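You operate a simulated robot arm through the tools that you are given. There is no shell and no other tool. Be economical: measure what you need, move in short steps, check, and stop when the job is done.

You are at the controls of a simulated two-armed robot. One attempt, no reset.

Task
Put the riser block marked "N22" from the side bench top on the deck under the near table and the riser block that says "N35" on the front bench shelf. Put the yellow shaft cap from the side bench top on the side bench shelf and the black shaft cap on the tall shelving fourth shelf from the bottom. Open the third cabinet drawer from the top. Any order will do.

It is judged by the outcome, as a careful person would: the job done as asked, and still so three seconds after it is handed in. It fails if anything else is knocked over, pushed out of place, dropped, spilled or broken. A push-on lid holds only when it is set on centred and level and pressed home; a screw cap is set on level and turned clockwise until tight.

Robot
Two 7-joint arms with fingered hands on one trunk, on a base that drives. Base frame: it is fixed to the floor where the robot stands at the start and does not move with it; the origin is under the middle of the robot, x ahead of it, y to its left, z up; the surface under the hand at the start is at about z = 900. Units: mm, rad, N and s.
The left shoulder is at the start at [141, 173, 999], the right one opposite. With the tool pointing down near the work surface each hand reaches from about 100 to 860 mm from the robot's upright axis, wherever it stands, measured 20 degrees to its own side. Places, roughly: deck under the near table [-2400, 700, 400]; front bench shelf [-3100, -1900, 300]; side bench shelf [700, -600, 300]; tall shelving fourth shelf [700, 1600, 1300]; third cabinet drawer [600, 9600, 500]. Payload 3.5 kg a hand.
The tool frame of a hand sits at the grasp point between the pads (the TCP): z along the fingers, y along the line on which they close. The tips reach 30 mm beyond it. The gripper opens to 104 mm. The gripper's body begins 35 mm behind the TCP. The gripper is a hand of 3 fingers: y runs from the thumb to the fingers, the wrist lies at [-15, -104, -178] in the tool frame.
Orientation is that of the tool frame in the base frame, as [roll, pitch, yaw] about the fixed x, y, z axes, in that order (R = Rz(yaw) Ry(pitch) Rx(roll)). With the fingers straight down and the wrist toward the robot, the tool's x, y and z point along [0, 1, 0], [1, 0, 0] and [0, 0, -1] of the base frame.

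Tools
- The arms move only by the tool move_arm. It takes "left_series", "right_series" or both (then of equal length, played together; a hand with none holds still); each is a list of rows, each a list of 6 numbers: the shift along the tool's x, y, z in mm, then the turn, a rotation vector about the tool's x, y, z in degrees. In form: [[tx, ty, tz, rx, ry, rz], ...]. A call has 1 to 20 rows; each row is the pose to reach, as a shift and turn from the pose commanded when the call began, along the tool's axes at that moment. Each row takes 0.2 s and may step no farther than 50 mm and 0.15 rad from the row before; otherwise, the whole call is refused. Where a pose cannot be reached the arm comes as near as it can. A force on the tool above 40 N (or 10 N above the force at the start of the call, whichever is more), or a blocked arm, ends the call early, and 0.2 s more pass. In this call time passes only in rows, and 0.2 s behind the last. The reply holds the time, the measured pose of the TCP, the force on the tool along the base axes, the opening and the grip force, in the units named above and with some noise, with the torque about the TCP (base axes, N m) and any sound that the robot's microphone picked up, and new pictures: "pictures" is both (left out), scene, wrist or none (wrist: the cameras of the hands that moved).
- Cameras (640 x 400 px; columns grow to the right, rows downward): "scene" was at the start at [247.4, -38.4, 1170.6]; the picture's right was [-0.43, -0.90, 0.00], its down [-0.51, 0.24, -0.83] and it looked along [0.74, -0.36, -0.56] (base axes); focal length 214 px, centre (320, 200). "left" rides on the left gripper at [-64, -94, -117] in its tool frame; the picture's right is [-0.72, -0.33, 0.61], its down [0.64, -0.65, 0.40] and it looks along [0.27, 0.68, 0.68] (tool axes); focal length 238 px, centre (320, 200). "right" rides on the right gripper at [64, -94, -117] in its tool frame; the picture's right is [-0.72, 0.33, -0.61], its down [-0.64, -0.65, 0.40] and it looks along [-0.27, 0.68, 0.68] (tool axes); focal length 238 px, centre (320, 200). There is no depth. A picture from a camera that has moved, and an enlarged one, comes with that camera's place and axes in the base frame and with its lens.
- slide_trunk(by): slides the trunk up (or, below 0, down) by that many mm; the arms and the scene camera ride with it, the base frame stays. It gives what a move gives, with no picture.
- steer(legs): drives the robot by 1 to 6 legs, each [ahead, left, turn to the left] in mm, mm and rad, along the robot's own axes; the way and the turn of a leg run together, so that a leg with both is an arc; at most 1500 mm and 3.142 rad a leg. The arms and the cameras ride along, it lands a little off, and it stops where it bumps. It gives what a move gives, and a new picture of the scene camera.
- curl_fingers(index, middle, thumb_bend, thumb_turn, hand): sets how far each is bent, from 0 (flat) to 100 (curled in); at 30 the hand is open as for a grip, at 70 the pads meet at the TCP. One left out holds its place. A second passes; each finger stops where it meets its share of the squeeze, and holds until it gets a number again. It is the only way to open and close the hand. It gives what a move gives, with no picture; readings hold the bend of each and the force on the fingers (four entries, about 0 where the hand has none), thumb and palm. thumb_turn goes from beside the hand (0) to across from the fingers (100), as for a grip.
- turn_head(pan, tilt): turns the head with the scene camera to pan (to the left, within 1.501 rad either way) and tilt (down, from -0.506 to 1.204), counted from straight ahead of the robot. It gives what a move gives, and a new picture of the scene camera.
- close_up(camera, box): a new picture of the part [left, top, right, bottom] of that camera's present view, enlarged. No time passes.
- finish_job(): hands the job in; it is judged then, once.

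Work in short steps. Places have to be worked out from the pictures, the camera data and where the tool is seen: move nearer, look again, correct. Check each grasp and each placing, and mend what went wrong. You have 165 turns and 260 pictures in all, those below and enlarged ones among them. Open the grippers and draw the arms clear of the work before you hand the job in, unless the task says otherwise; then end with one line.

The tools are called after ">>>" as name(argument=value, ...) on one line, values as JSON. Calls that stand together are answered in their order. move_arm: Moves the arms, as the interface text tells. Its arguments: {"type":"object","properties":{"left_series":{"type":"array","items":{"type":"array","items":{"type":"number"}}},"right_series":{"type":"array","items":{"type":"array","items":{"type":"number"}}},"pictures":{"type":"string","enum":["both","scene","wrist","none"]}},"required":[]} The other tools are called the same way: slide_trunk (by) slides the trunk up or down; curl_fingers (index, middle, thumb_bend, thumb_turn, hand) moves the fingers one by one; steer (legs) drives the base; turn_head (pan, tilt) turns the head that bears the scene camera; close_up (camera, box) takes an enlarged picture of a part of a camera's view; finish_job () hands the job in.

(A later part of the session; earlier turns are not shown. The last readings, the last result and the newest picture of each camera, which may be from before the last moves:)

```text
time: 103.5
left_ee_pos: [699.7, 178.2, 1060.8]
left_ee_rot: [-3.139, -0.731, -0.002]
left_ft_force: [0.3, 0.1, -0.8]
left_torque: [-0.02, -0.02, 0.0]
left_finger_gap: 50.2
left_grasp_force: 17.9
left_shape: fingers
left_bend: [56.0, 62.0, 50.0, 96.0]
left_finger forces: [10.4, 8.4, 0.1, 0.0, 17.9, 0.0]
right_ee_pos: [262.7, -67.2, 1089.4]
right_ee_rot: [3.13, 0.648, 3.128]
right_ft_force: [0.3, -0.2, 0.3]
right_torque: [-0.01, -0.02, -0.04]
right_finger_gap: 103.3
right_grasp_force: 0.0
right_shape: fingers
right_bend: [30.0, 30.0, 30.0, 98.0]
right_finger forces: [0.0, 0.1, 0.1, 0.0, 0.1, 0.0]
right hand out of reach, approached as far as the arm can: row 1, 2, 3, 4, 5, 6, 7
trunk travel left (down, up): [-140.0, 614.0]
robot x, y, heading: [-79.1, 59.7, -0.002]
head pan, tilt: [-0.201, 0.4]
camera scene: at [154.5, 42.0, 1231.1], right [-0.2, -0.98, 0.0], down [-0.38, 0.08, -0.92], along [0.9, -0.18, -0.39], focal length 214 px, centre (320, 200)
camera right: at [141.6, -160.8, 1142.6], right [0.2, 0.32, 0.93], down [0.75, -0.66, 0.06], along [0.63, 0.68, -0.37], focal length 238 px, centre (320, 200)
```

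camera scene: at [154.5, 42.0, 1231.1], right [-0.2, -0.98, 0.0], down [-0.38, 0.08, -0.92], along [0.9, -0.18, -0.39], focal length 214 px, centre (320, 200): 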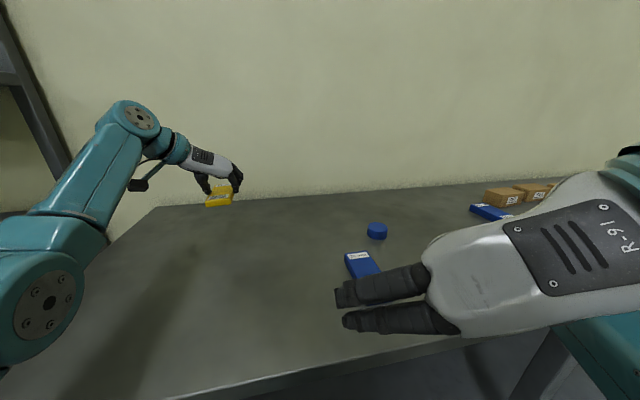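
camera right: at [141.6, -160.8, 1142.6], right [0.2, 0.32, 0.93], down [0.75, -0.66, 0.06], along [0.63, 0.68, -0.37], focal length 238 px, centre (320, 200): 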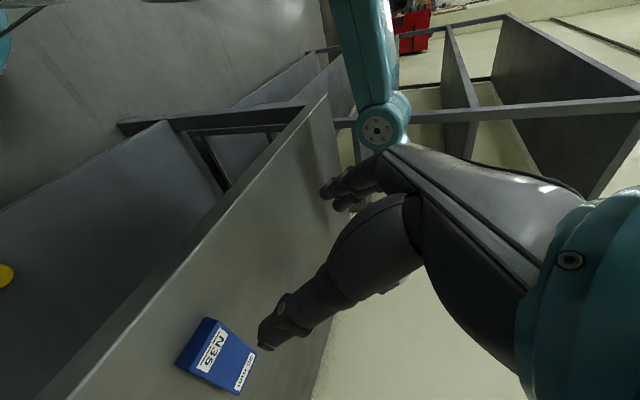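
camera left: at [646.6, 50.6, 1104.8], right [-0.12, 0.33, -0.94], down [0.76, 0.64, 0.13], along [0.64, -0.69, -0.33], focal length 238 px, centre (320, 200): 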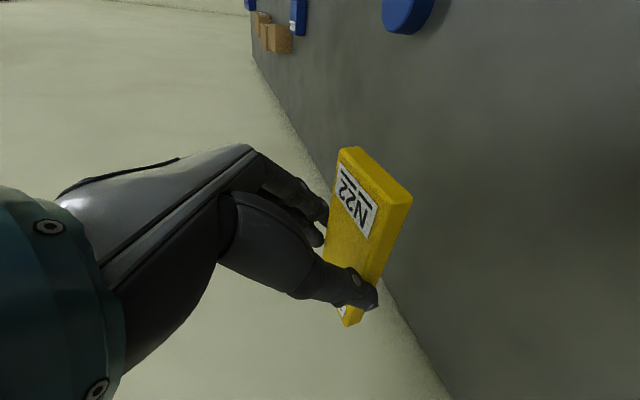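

The right arm got stuck in a folded branch. I'll back away, reset it to the standard orientation, then mirror the sequence that worked for the left.

>>> steer(legs=[[-450, 0, 0]])

>>> move_arm(right_series=[[0, 0, 0, 0, 8, 0], [0, 0, 0, 0, 16, 0], [0, 0, 0, 0, 24, 0], [0, 0, 0, 0, 32, 0], [0, 0, 0, 0, 37, 0]], pictures="none")

>>> move_arm(right_series=[[0, 0, 0, 0, 0, 8], [0, 0, 0, 0, 0, 16], [0, 0, 0, 0, 0, 24], [0, 0, 0, 0, 0, 32], [0, 0, 0, 0, 0, 40], [0, 0, 0, 0, 0, 48], [0, 0, 0, 0, 0, 56], [0, 0, 0, 0, 0, 64], [0, 0, 0, 0, 0, 72], [0, 0, 0, 0, 0, 80], [0, 0, 0, 0, 0, 88], [0, 0, 0, 0, 0, 90]], pictures="scene")

```text
time: 106.2
left_ee_pos: [260.0, 180.4, 1060.5]
left_ee_rot: [-3.139, -0.731, 0.003]
left_ft_force: [1.3, 0.6, -1.6]
left_torque: [-0.02, -0.03, 0.0]
left_finger_gap: 50.3
left_grasp_force: 18.0
left_shape: fingers
left_bend: [56.0, 62.0, 50.0, 96.0]
left_finger forces: [10.5, 8.3, 0.0, 0.1, 17.9, 0.1]
right_ee_pos: [-174.8, -68.3, 1090.0]
right_ee_rot: [3.131, 0.648, 3.134]
right_ft_force: [0.9, -0.9, 1.0]
right_torque: [0.04, -0.01, -0.02]
right_finger_gap: 103.4
right_grasp_force: 0.0
right_shape: fingers
right_bend: [30.0, 30.0, 30.0, 98.0]
right_finger forces: [0.0, 0.0, 0.0, 0.0, 0.1, 0.0]
trunk travel left (down, up): [-140.0, 614.0]
robot x, y, heading: [-517.6, 57.4, 0.008]
head pan, tilt: [-0.201, 0.4]
camera scene: at [-284.6, 41.8, 1231.1], right [-0.19, -0.98, 0.0], down [-0.38, 0.08, -0.92], along [0.9, -0.18, -0.39], focal length 214 px, centre (320, 200)
```

scene: 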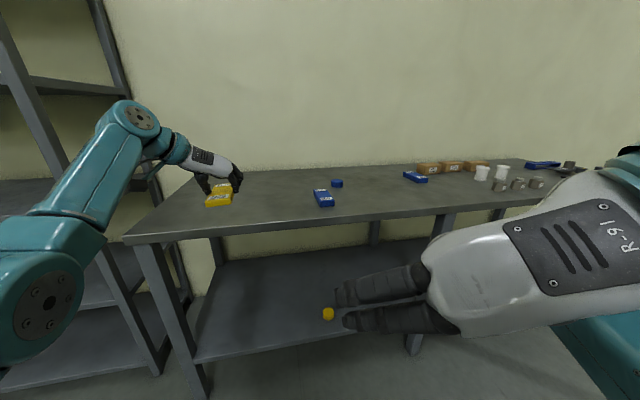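

```text
time: 107.4
left_ee_pos: [261.4, 181.0, 1059.5]
left_ee_rot: [-3.14, -0.731, 0.003]
left_ft_force: [0.2, -0.5, -1.1]
left_torque: [-0.01, 0.01, 0.0]
left_finger_gap: 50.1
left_grasp_force: 18.0
left_shape: fingers
left_bend: [56.0, 62.0, 50.0, 96.0]
left_finger forces: [10.5, 8.3, 0.0, 0.1, 17.9, 0.0]
right_ee_pos: [-173.8, -67.6, 1089.6]
right_ee_rot: [3.132, -0.002, 3.139]
right_ft_force: [-0.1, -0.6, -0.3]
right_torque: [-0.01, 0.01, 0.01]
right_finger_gap: 103.4
right_grasp_force: 0.0
right_shape: fingers
right_bend: [30.0, 30.0, 30.0, 98.0]
right_finger forces: [0.1, 0.1, 0.0, 0.0, 0.0, 0.0]
trunk travel left (down, up): [-140.0, 614.0]
robot x, y, heading: [-521.0, 59.5, 0.01]
head pan, tilt: [-0.201, 0.4]
```

```text
time: 110.0
left_ee_pos: [259.9, 180.8, 1059.8]
left_ee_rot: [-3.141, -0.732, 0.002]
left_ft_force: [0.2, -0.2, -2.0]
left_torque: [-0.01, -0.02, 0.02]
left_finger_gap: 50.4
left_grasp_force: 18.2
left_shape: fingers
left_bend: [56.0, 62.0, 50.0, 96.0]
left_finger forces: [10.6, 8.2, 0.0, 0.0, 17.8, 0.0]
right_ee_pos: [-173.8, -66.7, 1088.6]
right_ee_rot: [3.141, -0.01, 1.565]
right_ft_force: [0.5, 0.4, -0.1]
right_torque: [0.01, 0.0, -0.01]
right_finger_gap: 103.2
right_grasp_force: 0.0
right_shape: fingers
right_bend: [30.0, 30.0, 30.0, 98.0]
right_finger forces: [0.0, 0.0, 0.1, 0.1, 0.1, 0.0]
trunk travel left (down, up): [-140.0, 614.0]
robot x, y, heading: [-519.6, 56.6, 0.002]
head pan, tilt: [-0.201, 0.4]
camera scene: at [-284.2, 41.8, 1231.0], right [-0.19, -0.98, 0.0], down [-0.38, 0.08, -0.92], along [0.9, -0.18, -0.39], focal length 214 px, centre (320, 200)
```

scene: 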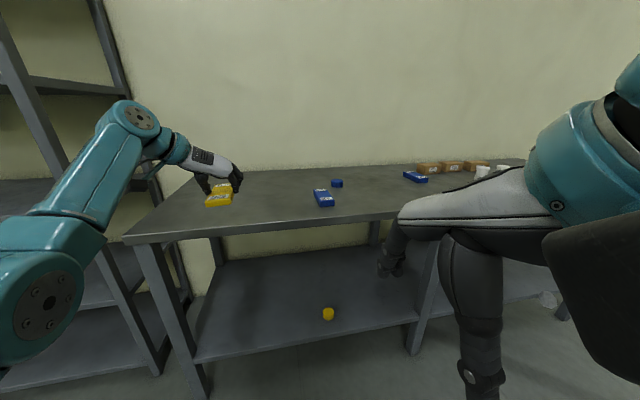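

The right hand is reset. Now I'll rotate it directly to the tilted sideways pose while extending forward, still clear of the bench.

>>> move_arm(right_series=[[-10, 40, 3, 0, 0, 0], [-20, 80, 6, -2.5, -2.5, -6.6], [-28, 120, 10, -5, -5, -13.2], [-36, 150, 14, -7.6, -7.6, -19.8], [-42, 180, 18, -10.1, -10.1, -26.3], [-48, 200, 22, -12.6, -12.6, -32.9], [-58, 216, 26, -15.1, -15.1, -39.5], [-58, 216, 30, -17.7, -17.7, -46.1], [-58, 216, 34, -20.2, -20.2, -52.7], [-58, 216, 38, -22.7, -22.7, -59.3], [-58, 216, 40, -25.2, -25.2, -65.8], [-58, 216, 40, -27.8, -27.8, -72.4], [-58, 216, 40, -30.3, -30.3, -79], [-58, 216, 40, -32.8, -32.8, -85.6]], pictures="scene")

```text
time: 113.0
left_ee_pos: [261.1, 179.6, 1060.0]
left_ee_rot: [-3.139, -0.732, 0.0]
left_ft_force: [-0.3, -0.1, -1.2]
left_torque: [-0.01, 0.0, 0.02]
left_finger_gap: 50.4
left_grasp_force: 18.2
left_shape: fingers
left_bend: [56.0, 62.0, 50.0, 96.0]
left_finger forces: [10.5, 8.2, 0.0, 0.1, 17.8, 0.0]
right_ee_pos: [16.3, -43.4, 989.9]
right_ee_rot: [3.123, 0.757, 3.11]
right_ft_force: [-0.2, 0.6, -0.8]
right_torque: [0.01, -0.01, 0.05]
right_finger_gap: 103.2
right_grasp_force: 0.2
right_shape: fingers
right_bend: [30.0, 30.0, 30.0, 98.0]
right_finger forces: [0.0, 0.1, 0.0, 0.0, 0.0, 0.0]
right hand out of reach, approached as far as the arm can: row 9, 10, 11, 12, 13, 14
trunk travel left (down, up): [-140.0, 614.0]
robot x, y, heading: [-520.5, 61.8, 0.008]
head pan, tilt: [-0.201, 0.4]
camera scene: at [-284.2, 41.3, 1231.0], right [-0.19, -0.98, 0.0], down [-0.38, 0.08, -0.92], along [0.9, -0.18, -0.39], focal length 214 px, centre (320, 200)
```

scene: 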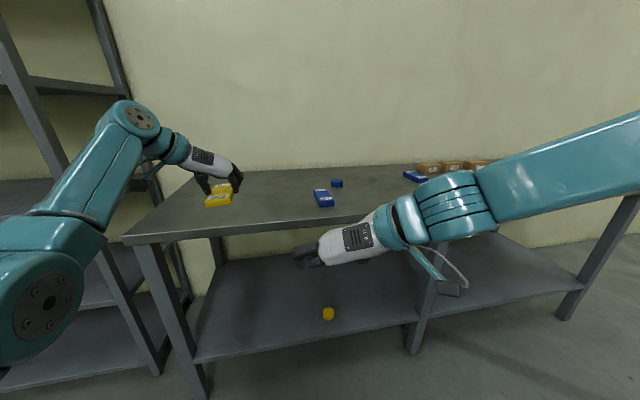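

The right hand is now in the tilted pose. I'll raise it a bit, then drive it over N35.

>>> move_arm(right_series=[[-14, 0, -15, 0, 0, 0], [-28, 0, -30, 0, 0, 0], [-41, 0, -44, 0, 0, 0]], pictures="none")

>>> steer(legs=[[0, -75, 0], [450, 0, 0]])

>>> move_arm(right_series=[[0, 0, 0, 0, 0, 0]], pictures="wrist")

```text
time: 113.8
left_ee_pos: [261.5, 180.3, 1060.2]
left_ee_rot: [-3.141, -0.731, 0.003]
left_ft_force: [-0.2, 0.2, -1.5]
left_torque: [-0.01, 0.01, 0.02]
left_finger_gap: 50.6
left_grasp_force: 18.1
left_shape: fingers
left_bend: [56.0, 62.0, 50.0, 96.0]
left_finger forces: [10.5, 8.1, 0.1, 0.1, 17.8, 0.1]
right_ee_pos: [18.5, -28.1, 990.2]
right_ee_rot: [3.129, 0.736, 3.13]
right_ft_force: [-0.4, 0.0, 0.3]
right_torque: [-0.02, -0.02, -0.02]
right_finger_gap: 103.0
right_grasp_force: 0.1
right_shape: fingers
right_bend: [30.0, 30.0, 30.0, 98.0]
right_finger forces: [0.0, 0.0, 0.0, 0.0, 0.1, 0.0]
right hand out of reach, approached as far as the arm can: row 1, 2, 3
trunk travel left (down, up): [-140.0, 614.0]
robot x, y, heading: [-522.3, 58.3, 0.004]
head pan, tilt: [-0.201, 0.4]
```

```text
time: 117.1
left_ee_pos: [704.5, 105.5, 1059.8]
left_ee_rot: [-3.14, -0.73, 0.004]
left_ft_force: [0.2, -1.7, -2.3]
left_torque: [-0.01, 0.01, 0.03]
left_finger_gap: 50.3
left_grasp_force: 18.1
left_shape: fingers
left_bend: [56.0, 62.0, 50.0, 96.0]
left_finger forces: [10.5, 8.1, 0.0, 0.0, 17.8, 0.0]
right_ee_pos: [460.2, -102.4, 990.3]
right_ee_rot: [3.131, 0.736, 3.128]
right_ft_force: [-0.1, 0.2, -0.7]
right_torque: [-0.05, 0.0, 0.01]
right_finger_gap: 103.4
right_grasp_force: 0.2
right_shape: fingers
right_bend: [30.0, 30.0, 30.0, 98.0]
right_finger forces: [0.0, 0.0, 0.0, 0.0, 0.0, 0.0]
trunk travel left (down, up): [-140.0, 614.0]
robot x, y, heading: [-79.3, -14.9, 0.004]
head pan, tilt: [-0.201, 0.4]
camera scene: at [159.3, -31.8, 1230.9], right [-0.2, -0.98, 0.0], down [-0.38, 0.08, -0.92], along [0.9, -0.18, -0.39], focal length 214 px, centre (320, 200)
```

scene: 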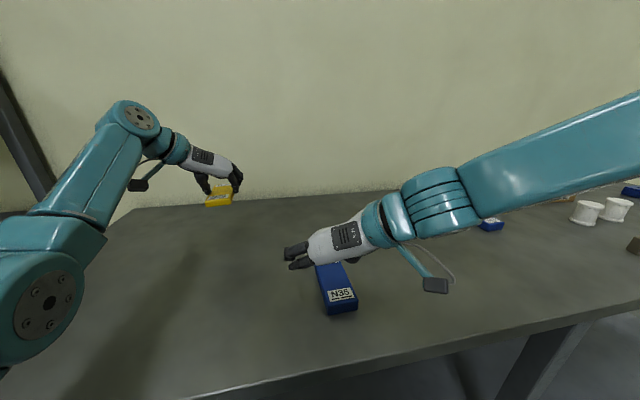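

```text
time: 117.5
left_ee_pos: [704.7, 106.2, 1059.0]
left_ee_rot: [3.141, -0.732, 0.003]
left_ft_force: [-0.6, 0.6, -1.5]
left_torque: [0.0, 0.0, -0.02]
left_finger_gap: 50.3
left_grasp_force: 18.4
left_shape: fingers
left_bend: [56.0, 62.0, 50.0, 96.0]
left_finger forces: [10.4, 8.1, 0.0, 0.0, 17.9, 0.0]
right_ee_pos: [462.0, -102.8, 991.0]
right_ee_rot: [3.126, 0.735, 3.124]
right_ft_force: [0.3, -0.4, 0.2]
right_torque: [0.0, -0.01, 0.0]
right_finger_gap: 103.0
right_grasp_force: 0.1
right_shape: fingers
right_bend: [30.0, 30.0, 30.0, 98.0]
right_finger forces: [0.1, 0.1, 0.1, 0.0, 0.0, 0.0]
trunk travel left (down, up): [-140.0, 614.0]
robot x, y, heading: [-75.1, -14.9, 0.005]
head pan, tilt: [-0.201, 0.4]
camera right: at [335.0, -195.2, 1032.0], right [0.12, 0.32, 0.94], down [0.74, -0.66, 0.12], along [0.66, 0.68, -0.32], focal length 238 px, centre (320, 200)
```

right: 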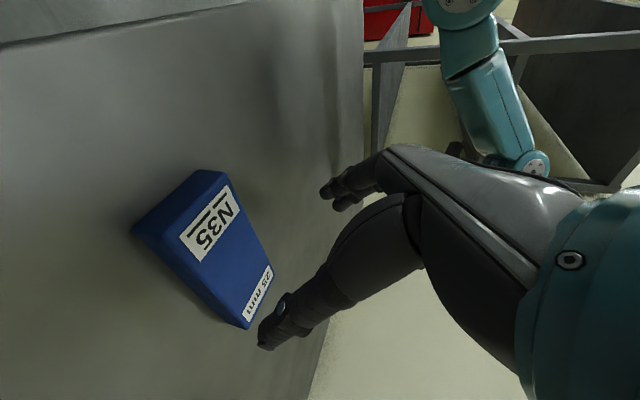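

N35 is centred at about [479,-126]. I'll shift sideways, then descend to it.

>>> move_arm(right_series=[[-10, -23, 9, 0, 0, 0], [5, -23, 25, 0, 0, 0], [18, -23, 39, 0, 0, 0], [26, -23, 48, 0, 0, 0]], pictures="wrist")

```text
time: 118.5
left_ee_pos: [704.3, 105.7, 1060.2]
left_ee_rot: [-3.141, -0.731, 0.004]
left_ft_force: [0.6, 0.5, -1.8]
left_torque: [-0.03, 0.04, 0.02]
left_finger_gap: 50.2
left_grasp_force: 17.8
left_shape: fingers
left_bend: [56.0, 62.0, 50.0, 96.0]
left_finger forces: [10.5, 8.0, 0.1, 0.0, 17.9, 0.0]
right_ee_pos: [475.6, -125.0, 934.6]
right_ee_rot: [3.13, 0.738, 3.129]
right_ft_force: [0.0, -0.1, -0.5]
right_torque: [0.0, 0.02, -0.03]
right_finger_gap: 103.1
right_grasp_force: 0.1
right_shape: fingers
right_bend: [30.0, 30.0, 30.0, 98.0]
right_finger forces: [0.0, 0.1, 0.1, 0.1, 0.0, 0.1]
right hand out of reach, approached as far as the arm can: row 1
trunk travel left (down, up): [-140.0, 614.0]
robot x, y, heading: [-76.2, -14.3, 0.004]
head pan, tilt: [-0.201, 0.4]
camera right: at [349.2, -217.3, 977.5], right [0.12, 0.32, 0.94], down [0.74, -0.66, 0.13], along [0.66, 0.68, -0.32], focal length 238 px, centre (320, 200)
```

right: 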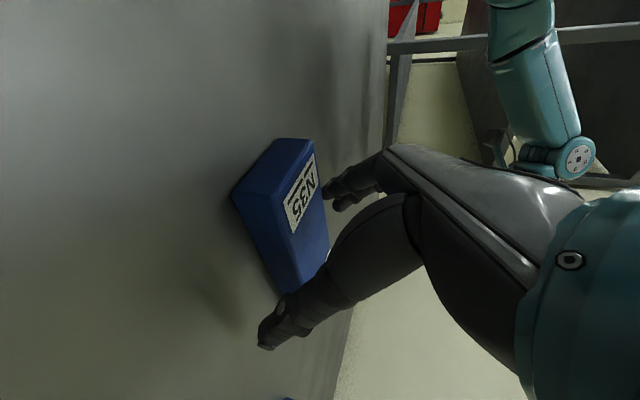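

The hand straddles the block. I'll close and lift.

>>> curl_fingers(hand="right", index=70, middle=70, thumb_bend=70)

>>> slide_trunk(by=60)

>>> move_arm(right_series=[[0, 0, 0, 0, 0, 0]], pictures="both")

```text
time: 119.5
left_ee_pos: [703.8, 106.8, 1059.2]
left_ee_rot: [3.141, -0.733, 0.003]
left_ft_force: [0.2, -0.6, -1.4]
left_torque: [-0.01, 0.03, 0.0]
left_finger_gap: 50.2
left_grasp_force: 18.4
left_shape: fingers
left_bend: [56.0, 62.0, 50.0, 96.0]
left_finger forces: [10.6, 8.1, 0.0, 0.0, 17.8, 0.0]
right_ee_pos: [475.8, -123.6, 936.4]
right_ee_rot: [3.132, 0.739, 3.129]
right_ft_force: [0.9, 1.2, 3.2]
right_torque: [-0.08, -0.04, 0.05]
right_finger_gap: 50.9
right_grasp_force: 20.4
right_shape: fingers
right_bend: [56.0, 59.0, 50.0, 96.0]
right_finger forces: [10.4, 10.9, 0.0, 0.0, 20.0, 0.0]
trunk travel left (down, up): [-140.0, 614.0]
robot x, y, heading: [-73.3, -14.1, 0.009]
head pan, tilt: [-0.201, 0.4]
```

```text
time: 120.5
left_ee_pos: [689.3, 106.1, 1144.9]
left_ee_rot: [-3.139, -0.769, 0.001]
left_ft_force: [0.2, 0.1, -0.8]
left_torque: [0.03, 0.0, 0.02]
left_finger_gap: 50.3
left_grasp_force: 17.7
left_shape: fingers
left_bend: [56.0, 62.0, 50.0, 96.0]
left_finger forces: [10.4, 8.0, 0.0, 0.0, 17.7, 0.0]
right_ee_pos: [474.6, -125.8, 995.3]
right_ee_rot: [3.128, 0.735, 3.128]
right_ft_force: [0.6, -0.5, -2.1]
right_torque: [0.01, -0.01, 0.0]
right_finger_gap: 51.2
right_grasp_force: 21.0
right_shape: fingers
right_bend: [56.0, 60.0, 50.0, 95.0]
right_finger forces: [10.5, 10.0, 0.0, 0.1, 20.3, 0.0]
trunk travel left (down, up): [-200.0, 554.0]
robot x, y, heading: [-75.7, -12.5, 0.008]
head pan, tilt: [-0.201, 0.4]
```

```text
time: 120.9
left_ee_pos: [688.6, 106.4, 1146.4]
left_ee_rot: [-3.139, -0.771, 0.001]
left_ft_force: [-0.8, 0.4, -1.9]
left_torque: [0.01, 0.01, 0.0]
left_finger_gap: 50.5
left_grasp_force: 18.3
left_shape: fingers
left_bend: [56.0, 62.0, 50.0, 96.0]
left_finger forces: [10.4, 7.9, 0.0, 0.1, 17.7, 0.0]
right_ee_pos: [475.0, -124.7, 996.3]
right_ee_rot: [3.13, 0.736, 3.128]
right_ft_force: [-0.8, -0.3, -1.8]
right_torque: [0.01, -0.02, 0.0]
right_finger_gap: 51.0
right_grasp_force: 20.4
right_shape: fingers
right_bend: [56.0, 60.0, 50.0, 95.0]
right_finger forces: [10.5, 9.9, 0.1, 0.0, 20.4, 0.0]
trunk travel left (down, up): [-200.0, 554.0]
robot x, y, heading: [-79.0, -11.6, 0.006]
head pan, tilt: [-0.201, 0.4]
camera scene: at [127.5, -32.0, 1293.6], right [-0.2, -0.98, 0.0], down [-0.38, 0.08, -0.92], along [0.9, -0.18, -0.39], focal length 214 px, centre (320, 200)
camera right: at [348.1, -217.8, 1038.5], right [0.12, 0.32, 0.94], down [0.74, -0.66, 0.12], along [0.66, 0.68, -0.32], focal length 238 px, centre (320, 200)
```

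scene: 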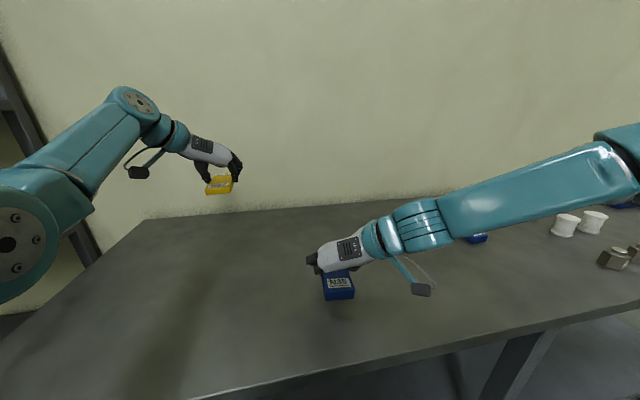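
right: 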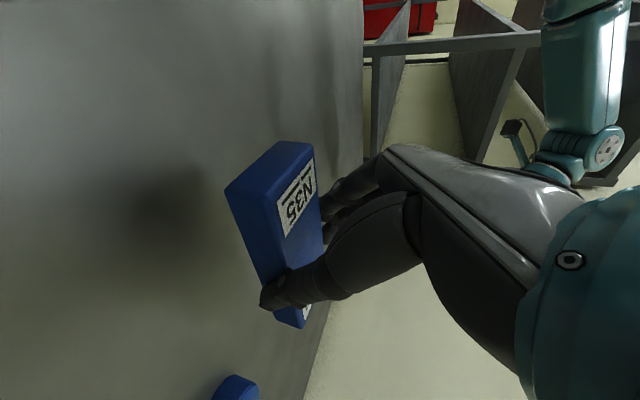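

Both blocks are held. I'll back away, turn around, and look at the near table.

>>> steer(legs=[[-750, 0, 0], [0, 0, 2.6]])

>>> turn_head(pan=0.0, tilt=0.3)

```text
time: 131.2
left_ee_pos: [-1557.9, 232.5, 1147.5]
left_ee_rot: [3.141, -0.773, 2.658]
left_ft_force: [0.5, 0.4, -2.3]
left_torque: [-0.02, -0.02, -0.02]
left_finger_gap: 50.2
left_grasp_force: 17.9
left_shape: fingers
left_bend: [56.0, 62.0, 50.0, 96.0]
left_finger forces: [10.4, 7.3, 0.0, 0.0, 17.3, 0.1]
right_ee_pos: [-1262.3, 338.1, 996.3]
right_ee_rot: [3.129, 0.738, -0.501]
right_ft_force: [0.7, 0.1, -1.6]
right_torque: [-0.04, -0.02, -0.03]
right_finger_gap: 50.8
right_grasp_force: 20.4
right_shape: fingers
right_bend: [56.0, 60.0, 50.0, 95.0]
right_finger forces: [10.3, 9.8, 0.0, 0.1, 20.0, 0.0]
trunk travel left (down, up): [-200.0, 554.0]
robot x, y, heading: [-827.9, -16.8, 2.656]
head pan, tilt: [-0.201, 0.4]
camera scene: at [-997.8, 92.0, 1293.7], right [0.63, 0.77, 0.0], down [0.3, -0.25, -0.92], along [-0.71, 0.58, -0.39], focal length 214 px, centre (320, 200)
```

scene: 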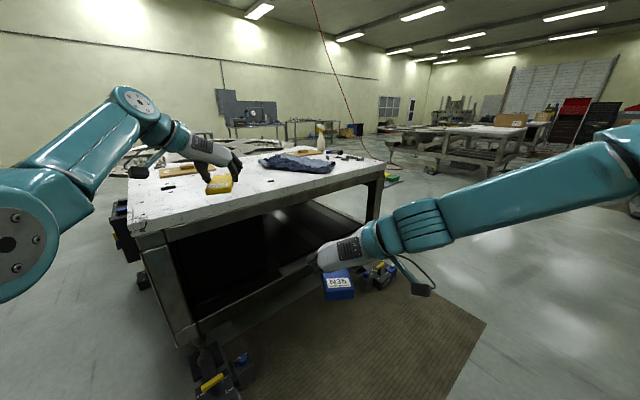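

```text
time: 132.0
left_ee_pos: [-1558.1, 234.3, 1147.3]
left_ee_rot: [-3.139, -0.772, 2.657]
left_ft_force: [-0.1, 0.2, -1.6]
left_torque: [-0.02, -0.01, 0.0]
left_finger_gap: 50.3
left_grasp_force: 17.9
left_shape: fingers
left_bend: [56.0, 62.0, 50.0, 96.0]
left_finger forces: [10.4, 7.2, 0.0, 0.0, 17.4, 0.1]
right_ee_pos: [-1262.0, 337.4, 997.1]
right_ee_rot: [3.13, 0.736, -0.502]
right_ft_force: [-0.3, 0.3, -2.4]
right_torque: [0.0, -0.01, 0.01]
right_finger_gap: 50.7
right_grasp_force: 20.2
right_shape: fingers
right_bend: [56.0, 60.0, 50.0, 95.0]
right_finger forces: [10.3, 9.7, 0.1, 0.1, 20.1, 0.0]
trunk travel left (down, up): [-200.0, 554.0]
robot x, y, heading: [-825.8, -12.7, 2.655]
head pan, tilt: [0.0, 0.3]
camera scene: at [-1008.6, 77.0, 1302.9], right [0.47, 0.88, 0.0], down [0.26, -0.14, -0.96], along [-0.85, 0.44, -0.3], focal length 214 px, centre (320, 200)
```

scene: 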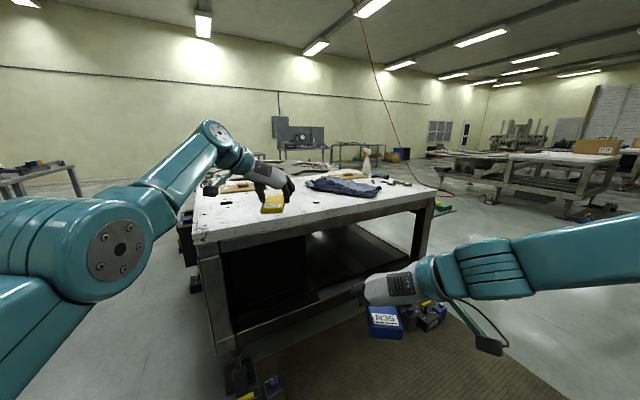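

The near table's front edge is at about x=-1970, spanning y≈0–1430, with a deck beneath. I'll square up to it and look lower.

>>> steer(legs=[[0, 0, 0.487], [0, -600, 0]])

>>> turn_head(pan=0.0, tilt=0.55)

```text
time: 136.8
left_ee_pos: [-1591.6, 465.8, 1146.4]
left_ee_rot: [-3.138, -0.772, -3.137]
left_ft_force: [0.1, -0.1, -1.6]
left_torque: [0.04, -0.02, -0.01]
left_finger_gap: 50.1
left_grasp_force: 17.4
left_shape: fingers
left_bend: [56.0, 62.0, 50.0, 96.0]
left_finger forces: [10.4, 7.2, 0.0, 0.0, 17.5, 0.1]
right_ee_pos: [-1378.3, 696.3, 997.3]
right_ee_rot: [3.129, 0.738, -0.014]
right_ft_force: [-0.5, 0.1, -1.6]
right_torque: [-0.02, 0.02, 0.0]
right_finger_gap: 51.1
right_grasp_force: 19.9
right_shape: fingers
right_bend: [56.0, 60.0, 50.0, 95.0]
right_finger forces: [10.3, 9.7, 0.0, 0.0, 20.1, 0.1]
trunk travel left (down, up): [-200.0, 554.0]
robot x, y, heading: [-828.3, 585.8, -3.131]
head pan, tilt: [0.0, 0.3]
camera scene: at [-1032.6, 585.1, 1302.9], right [0.0, 1.0, 0.0], down [0.3, 0.0, -0.96], along [-0.96, 0.0, -0.3], focal length 214 px, centre (320, 200)
```

scene: 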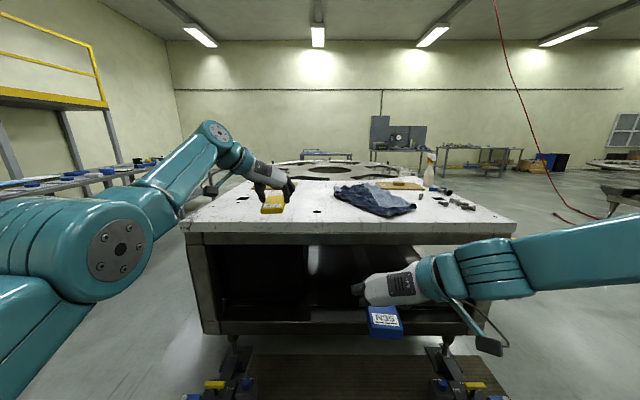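

```text
time: 137.5
left_ee_pos: [-1593.1, 464.5, 1147.4]
left_ee_rot: [3.14, -0.773, -3.136]
left_ft_force: [1.1, 0.8, -1.6]
left_torque: [0.05, -0.01, 0.01]
left_finger_gap: 49.8
left_grasp_force: 17.2
left_shape: fingers
left_bend: [56.0, 62.0, 50.0, 96.0]
left_finger forces: [10.4, 7.2, 0.0, 0.0, 17.5, 0.1]
right_ee_pos: [-1376.4, 695.5, 995.8]
right_ee_rot: [3.132, 0.737, -0.012]
right_ft_force: [-0.4, -0.6, -2.8]
right_torque: [-0.02, -0.03, 0.01]
right_finger_gap: 51.2
right_grasp_force: 19.7
right_shape: fingers
right_bend: [56.0, 60.0, 50.0, 95.0]
right_finger forces: [10.3, 9.6, 0.0, 0.0, 20.1, 0.0]
trunk travel left (down, up): [-200.0, 554.0]
robot x, y, heading: [-827.2, 587.6, -3.138]
head pan, tilt: [0.0, 0.55]
camera scene: at [-1029.1, 584.7, 1280.0], right [0.0, 1.0, 0.0], down [0.52, 0.0, -0.85], along [-0.85, 0.0, -0.52], focal length 214 px, centre (320, 200)
```

scene: 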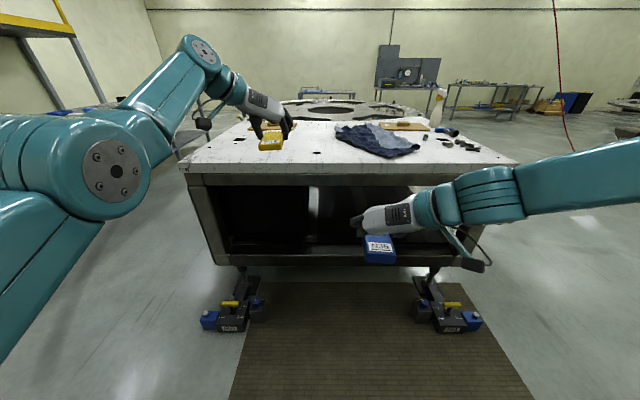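

I'll zoom on the deck opening.

>>> close_up(camera="scene", box=[180, 160, 500, 290])

>>> close_up(camera="left", box=[0, 0, 640, 400])

```text
2.00 times, centred on (340, 225) of scene
camera zoom: at [-1029.1, 584.7, 1280.0], right [0.0, 1.0, 0.0], down [0.52, 0.0, -0.85], along [-0.85, 0.0, -0.52], focal length 429 px, centre (280, 150)
```

zoom: 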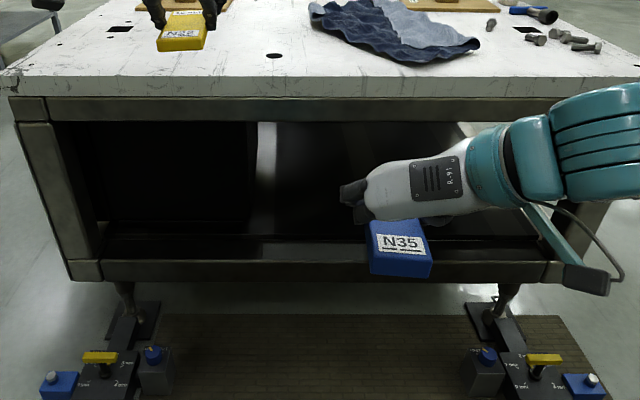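

```text
1.00 times, centred on (320, 200) of left (not enlarged: the box is as wide or as high as the picture)
camera zoom: at [-1465.5, 370.2, 1185.9], right [0.09, -0.33, -0.94], down [-0.74, -0.66, 0.16], along [-0.67, 0.68, -0.3], focal length 238 px, centre (320, 200)
```

zoom: 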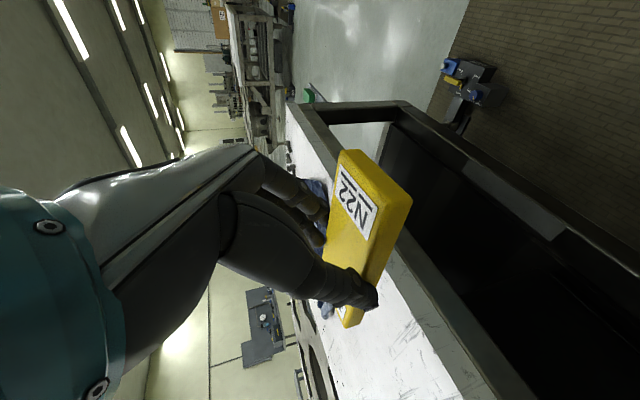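

I'll lower the trunk to see the deck at a flatter angle.

>>> slide_trunk(by=-200)

>>> turn_head(pan=0.0, tilt=0.5)

>>> close_up(camera="scene", box=[180, 120, 500, 320])

```text
time: 139.7
left_ee_pos: [-1667.3, 464.8, 768.1]
left_ee_rot: [-3.142, -0.509, -3.137]
left_ft_force: [0.4, 0.6, -1.3]
left_torque: [-0.02, 0.03, -0.01]
left_finger_gap: 50.3
left_grasp_force: 17.4
left_shape: fingers
left_bend: [56.0, 62.0, 50.0, 96.0]
left_finger forces: [10.4, 7.2, 0.1, 0.0, 17.4, 0.1]
right_ee_pos: [-1377.3, 695.4, 798.0]
right_ee_rot: [3.129, 0.738, -0.014]
right_ft_force: [-0.3, -1.0, -1.1]
right_torque: [0.0, 0.02, 0.03]
right_finger_gap: 50.9
right_grasp_force: 19.9
right_shape: fingers
right_bend: [56.0, 60.0, 50.0, 95.0]
right_finger forces: [10.4, 9.6, 0.0, 0.0, 20.1, 0.0]
trunk travel left (down, up): [0.0, 754.0]
robot x, y, heading: [-826.1, 585.7, -3.14]
head pan, tilt: [0.0, 0.55]
```

```text
time: 140.3
left_ee_pos: [-1667.1, 464.5, 767.1]
left_ee_rot: [-3.139, -0.506, -3.139]
left_ft_force: [0.2, 0.0, -2.0]
left_torque: [-0.01, -0.02, 0.02]
left_finger_gap: 50.1
left_grasp_force: 17.2
left_shape: fingers
left_bend: [56.0, 62.0, 50.0, 96.0]
left_finger forces: [10.4, 7.1, 0.0, 0.1, 17.3, 0.0]
right_ee_pos: [-1377.8, 694.9, 796.9]
right_ee_rot: [3.132, 0.737, -0.012]
right_ft_force: [-0.9, 0.2, -1.8]
right_torque: [-0.05, -0.02, 0.0]
right_finger_gap: 50.9
right_grasp_force: 19.9
right_shape: fingers
right_bend: [56.0, 60.0, 50.0, 95.0]
right_finger forces: [10.4, 9.7, 0.0, 0.0, 20.1, 0.0]
trunk travel left (down, up): [0.0, 754.0]
robot x, y, heading: [-826.4, 585.0, -3.137]
head pan, tilt: [0.0, 0.499]
camera scene: at [-1146.4, 584.2, 1072.1], right [0.0, 1.0, 0.0], down [0.48, 0.0, -0.88], along [-0.88, 0.0, -0.48], focal length 214 px, centre (320, 200)
```

scene: 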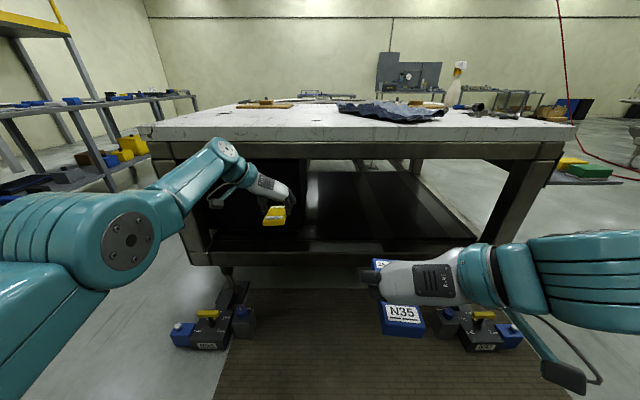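

```text
2.00 times, centred on (340, 220) of scene
camera zoom: at [-1146.4, 584.2, 1072.1], right [0.0, 1.0, 0.0], down [0.48, 0.0, -0.88], along [-0.88, 0.0, -0.48], focal length 429 px, centre (280, 160)
```

zoom: 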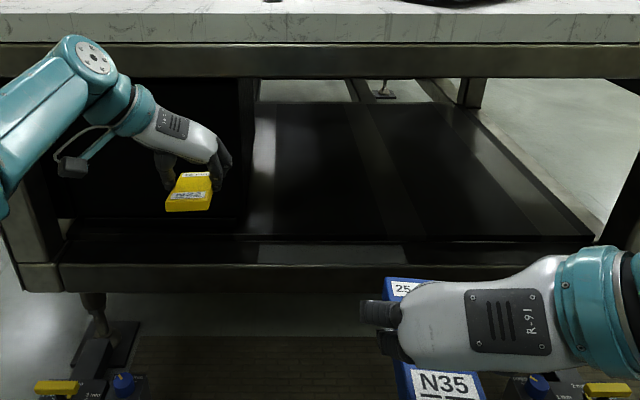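

The deck is black, z≈400, front edge x≈-1975, with its left part taken by a box (up to y≈525) and free to the right of that. I'll restore the left tilt and lower both hands to under-table height before driving in.

>>> move_arm(left_series=[[-31, 0, 31, 0, 2.5, 0], [-61, 0, 61, 0, 5, 0], [-92, 0, 92, 0, 7.5, 0], [-122, 0, 122, 0, 10, 0], [-153, 0, 153, 0, 12, 0], [-183, 0, 184, 0, 13, 0]], right_series=[[26, 0, 19, 0, 0, 0], [52, 0, 38, 0, 0, 0], [79, 0, 57, 0, 0, 0], [105, 0, 76, 0, 0, 0], [131, 0, 95, 0, 0, 0], [158, 0, 114, 0, 0, 0]], pictures="scene")

```text
time: 141.7
left_ee_pos: [-1641.2, 469.0, 493.4]
left_ee_rot: [3.141, -0.734, -3.137]
left_ft_force: [0.0, -0.1, -1.6]
left_torque: [0.02, -0.04, -0.01]
left_finger_gap: 49.8
left_grasp_force: 17.2
left_shape: fingers
left_bend: [56.0, 62.0, 50.0, 95.0]
left_finger forces: [10.3, 7.1, 0.1, 0.0, 17.4, 0.1]
left hand out of reach, approached as far as the arm can: row 1, 2, 3, 4, 5, 6
right_ee_pos: [-1344.9, 696.3, 636.9]
right_ee_rot: [3.131, 0.736, -0.012]
right_ft_force: [1.0, 0.8, -1.5]
right_torque: [0.0, -0.03, 0.05]
right_finger_gap: 50.8
right_grasp_force: 19.7
right_shape: fingers
right_bend: [56.0, 60.0, 50.0, 95.0]
right_finger forces: [10.2, 9.6, 0.1, 0.1, 20.1, 0.0]
right hand out of reach, approached as far as the arm can: row 6
trunk travel left (down, up): [0.0, 754.0]
robot x, y, heading: [-826.7, 584.2, -3.137]
head pan, tilt: [0.0, 0.499]
camera scene: at [-1146.6, 584.2, 1072.1], right [0.0, 1.0, 0.0], down [0.48, 0.0, -0.88], along [-0.88, 0.0, -0.48], focal length 214 px, centre (320, 200)
```

scene: 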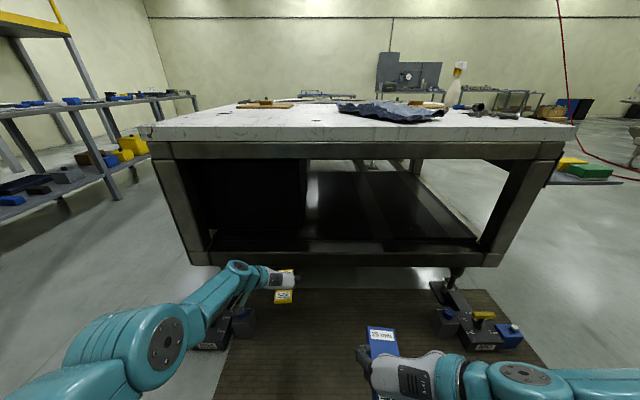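

Both hands are low and steady. I'll drive right then forward so N22 comes over the free part of the deck.

>>> steer(legs=[[0, -365, 0], [350, 0, 0]])

>>> move_arm(left_series=[[0, 0, 0, 0, 0, 0]], pictures="wrist")

```text
time: 146.0
left_ee_pos: [-1992.3, 828.1, 493.6]
left_ee_rot: [3.141, -0.733, -3.131]
left_ft_force: [0.3, 0.3, -1.3]
left_torque: [-0.02, 0.0, 0.06]
left_finger_gap: 50.3
left_grasp_force: 17.2
left_shape: fingers
left_bend: [56.0, 62.0, 50.0, 95.0]
left_finger forces: [10.4, 6.9, 0.1, 0.0, 17.3, 0.0]
right_ee_pos: [-1697.1, 1058.6, 638.9]
right_ee_rot: [3.13, 0.735, -0.006]
right_ft_force: [-0.9, -0.7, -2.6]
right_torque: [-0.01, -0.05, -0.01]
right_finger_gap: 51.2
right_grasp_force: 19.7
right_shape: fingers
right_bend: [56.0, 60.0, 50.0, 95.0]
right_finger forces: [10.4, 9.6, 0.0, 0.0, 20.0, 0.1]
trunk travel left (down, up): [0.0, 754.0]
robot x, y, heading: [-1178.9, 950.8, -3.134]
head pan, tilt: [0.0, 0.499]
camera scene: at [-1499.0, 947.6, 1072.1], right [-0.01, 1.0, 0.0], down [0.48, 0.01, -0.88], along [-0.88, -0.01, -0.48], focal length 214 px, centre (320, 200)
```

scene: 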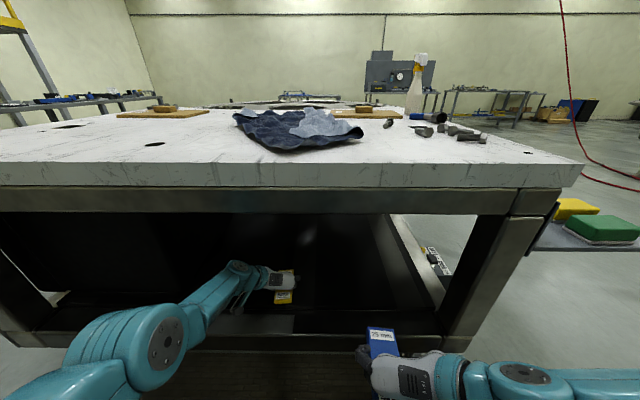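

```text
time: 146.4
left_ee_pos: [-1991.4, 829.8, 492.1]
left_ee_rot: [3.141, -0.734, -3.13]
left_ft_force: [0.2, -0.3, -0.9]
left_torque: [0.0, -0.05, 0.01]
left_finger_gap: 50.2
left_grasp_force: 17.0
left_shape: fingers
left_bend: [56.0, 62.0, 50.0, 95.0]
left_finger forces: [10.4, 6.9, 0.0, 0.0, 17.4, 0.1]
right_ee_pos: [-1697.5, 1058.2, 638.6]
right_ee_rot: [3.128, 0.734, -0.008]
right_ft_force: [0.5, -0.1, -2.6]
right_torque: [-0.01, -0.04, 0.01]
right_finger_gap: 51.0
right_grasp_force: 19.6
right_shape: fingers
right_bend: [56.0, 60.0, 50.0, 95.0]
right_finger forces: [10.3, 9.6, 0.0, 0.1, 20.0, 0.1]
trunk travel left (down, up): [0.0, 754.0]
robot x, y, heading: [-1178.9, 952.1, -3.135]
head pan, tilt: [0.0, 0.499]
camera left: at [-1867.5, 734.7, 536.9], right [0.13, -0.33, -0.94], down [-0.74, -0.66, 0.13], along [-0.66, 0.68, -0.33], focal length 238 px, centre (320, 200)
```

left: 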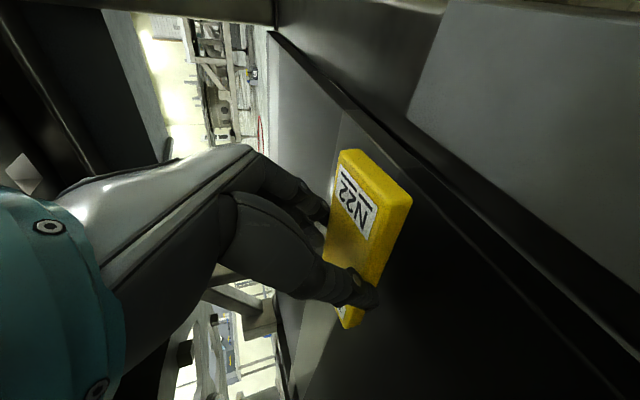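

The deck edge runs near x≈-1960, so I need about 125 mm more. I'll drive in and then lower.

>>> steer(legs=[[130, 0, 0]])

>>> move_arm(left_series=[[-10, 0, 11, 0, 0, 0], [-20, 0, 22, 0, 0, 0]], pictures="wrist")

```text
time: 147.6
left_ee_pos: [-2119.4, 827.6, 493.8]
left_ee_rot: [-3.14, -0.732, -3.135]
left_ft_force: [0.4, -0.2, -1.1]
left_torque: [0.03, -0.03, 0.0]
left_finger_gap: 50.4
left_grasp_force: 16.9
left_shape: fingers
left_bend: [56.0, 62.0, 50.0, 95.0]
left_finger forces: [10.3, 6.9, 0.0, 0.0, 17.3, 0.0]
right_ee_pos: [-1825.4, 1057.9, 637.9]
right_ee_rot: [3.13, 0.734, -0.005]
right_ft_force: [0.2, -0.2, -2.3]
right_torque: [-0.03, -0.06, 0.0]
right_finger_gap: 51.0
right_grasp_force: 20.0
right_shape: fingers
right_bend: [56.0, 60.0, 50.0, 95.0]
right_finger forces: [10.2, 9.7, 0.1, 0.0, 20.0, 0.1]
trunk travel left (down, up): [0.0, 754.0]
robot x, y, heading: [-1310.3, 949.2, -3.132]
head pan, tilt: [0.0, 0.499]
camera scene: at [-1626.9, 946.5, 1072.0], right [-0.01, 1.0, 0.0], down [0.48, 0.0, -0.88], along [-0.88, -0.01, -0.48], focal length 214 px, centre (320, 200)
```

scene: 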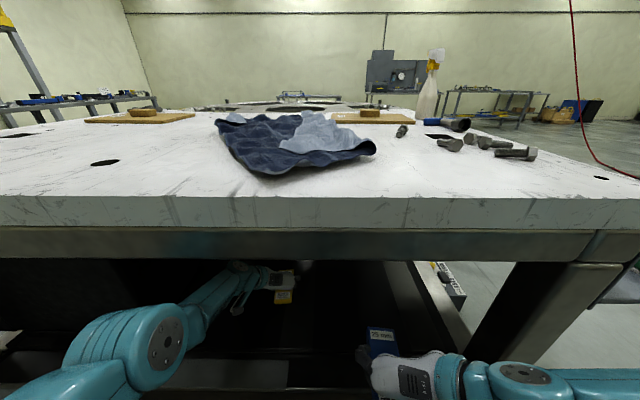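

```text
time: 148.2
left_ee_pos: [-2111.6, 832.0, 474.2]
left_ee_rot: [3.139, -0.74, -3.13]
left_ft_force: [0.8, 3.6, 13.3]
left_torque: [0.1, 0.27, -0.02]
left_finger_gap: 50.4
left_grasp_force: 20.3
left_shape: fingers
left_bend: [56.0, 62.0, 50.0, 97.0]
left_finger forces: [11.9, 12.0, 0.1, 0.0, 17.1, 0.0]
left hand out of reach, approached as far as the arm can: row 1, 2
right_ee_pos: [-1824.2, 1059.1, 638.9]
right_ee_rot: [3.13, 0.738, -0.009]
right_ft_force: [-0.1, 0.4, -0.8]
right_torque: [0.01, -0.01, -0.02]
right_finger_gap: 50.9
right_grasp_force: 20.2
right_shape: fingers
right_bend: [56.0, 60.0, 50.0, 95.0]
right_finger forces: [10.3, 9.5, 0.0, 0.1, 20.0, 0.0]
trunk travel left (down, up): [0.0, 754.0]
robot x, y, heading: [-1306.7, 945.4, -3.132]
head pan, tilt: [0.0, 0.499]
camera left: at [-1985.4, 737.9, 517.0], right [0.12, -0.32, -0.94], down [-0.74, -0.66, 0.13], along [-0.66, 0.68, -0.32], focal length 238 px, centre (320, 200)
```

left: 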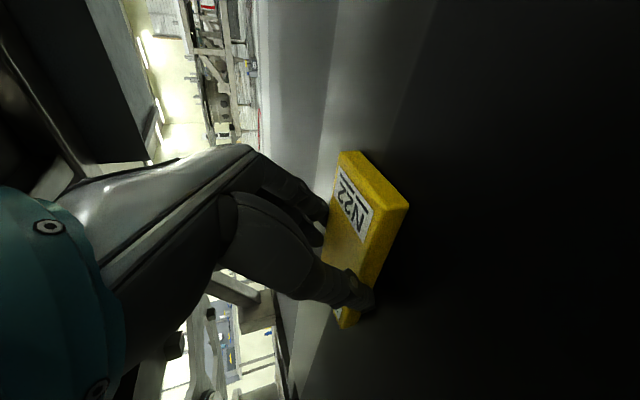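

Contact force appears at z≈474, so the deck is near 440. I'll press 2 mm lower, then release and look.

>>> move_arm(left_series=[[-1, 0, 2, 0, 0, 0]], pictures="none")

>>> curl_fingers(hand="left", index=45, middle=45, thumb_bend=42)

>>> move_arm(left_series=[[0, 0, 0, 0, 0, 0]], pictures="wrist")

```text
time: 148.6
left_ee_pos: [-2110.2, 832.2, 474.3]
left_ee_rot: [3.138, -0.741, -3.13]
left_ft_force: [-2.0, 6.2, 21.9]
left_torque: [0.24, 0.51, -0.01]
left_finger_gap: 50.1
left_grasp_force: 24.3
left_shape: fingers
left_bend: [56.0, 62.0, 50.0, 97.0]
left_finger forces: [13.0, 18.4, 0.0, 0.0, 16.3, 0.1]
right_ee_pos: [-1823.6, 1058.2, 640.1]
right_ee_rot: [3.13, 0.739, -0.006]
right_ft_force: [-0.2, 0.4, -2.6]
right_torque: [0.02, -0.07, -0.03]
right_finger_gap: 50.7
right_grasp_force: 20.1
right_shape: fingers
right_bend: [56.0, 60.0, 50.0, 95.0]
right_finger forces: [10.3, 9.5, 0.1, 0.1, 20.0, 0.0]
trunk travel left (down, up): [0.0, 754.0]
robot x, y, heading: [-1306.2, 950.7, -3.131]
head pan, tilt: [0.0, 0.499]
```

```text
time: 149.6
left_ee_pos: [-2108.4, 831.0, 469.0]
left_ee_rot: [3.141, -0.735, -3.131]
left_ft_force: [0.7, -3.8, 12.2]
left_torque: [0.36, 0.18, 0.07]
left_finger_gap: 63.8
left_grasp_force: 6.5
left_shape: fingers
left_bend: [49.0, 45.0, 42.0, 97.0]
left_finger forces: [12.5, 0.0, 0.1, 0.1, 0.1, 0.0]
right_ee_pos: [-1823.7, 1058.0, 638.2]
right_ee_rot: [3.13, 0.737, -0.005]
right_ft_force: [0.4, -0.1, -1.8]
right_torque: [-0.02, 0.03, -0.01]
right_finger_gap: 51.1
right_grasp_force: 20.5
right_shape: fingers
right_bend: [56.0, 60.0, 50.0, 95.0]
right_finger forces: [10.4, 9.4, 0.0, 0.0, 20.0, 0.0]
trunk travel left (down, up): [0.0, 754.0]
robot x, y, heading: [-1305.4, 951.8, -3.133]
head pan, tilt: [0.0, 0.499]
```

```text
time: 150.0
left_ee_pos: [-2107.3, 830.3, 468.1]
left_ee_rot: [3.141, -0.734, -3.135]
left_ft_force: [-0.5, -4.8, 12.1]
left_torque: [0.35, 0.18, 0.02]
left_finger_gap: 63.7
left_grasp_force: 5.8
left_shape: fingers
left_bend: [49.0, 45.0, 42.0, 97.0]
left_finger forces: [11.8, 0.0, 0.0, 0.1, 0.1, 0.0]
right_ee_pos: [-1823.9, 1057.5, 638.1]
right_ee_rot: [3.131, 0.737, -0.004]
right_ft_force: [0.1, 0.0, -2.1]
right_torque: [-0.01, -0.05, 0.02]
right_finger_gap: 50.7
right_grasp_force: 20.6
right_shape: fingers
right_bend: [56.0, 60.0, 50.0, 95.0]
right_finger forces: [10.4, 9.5, 0.0, 0.0, 19.9, 0.0]
trunk travel left (down, up): [0.0, 754.0]
robot x, y, heading: [-1308.9, 948.6, -3.131]
head pan, tilt: [0.0, 0.499]
camera left: at [-1983.0, 736.5, 512.6], right [0.13, -0.33, -0.94], down [-0.74, -0.66, 0.13], along [-0.66, 0.68, -0.32], focal length 238 px, centre (320, 200)
```

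left: 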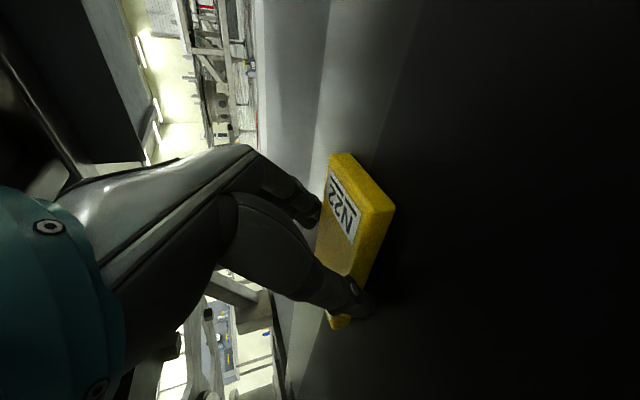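

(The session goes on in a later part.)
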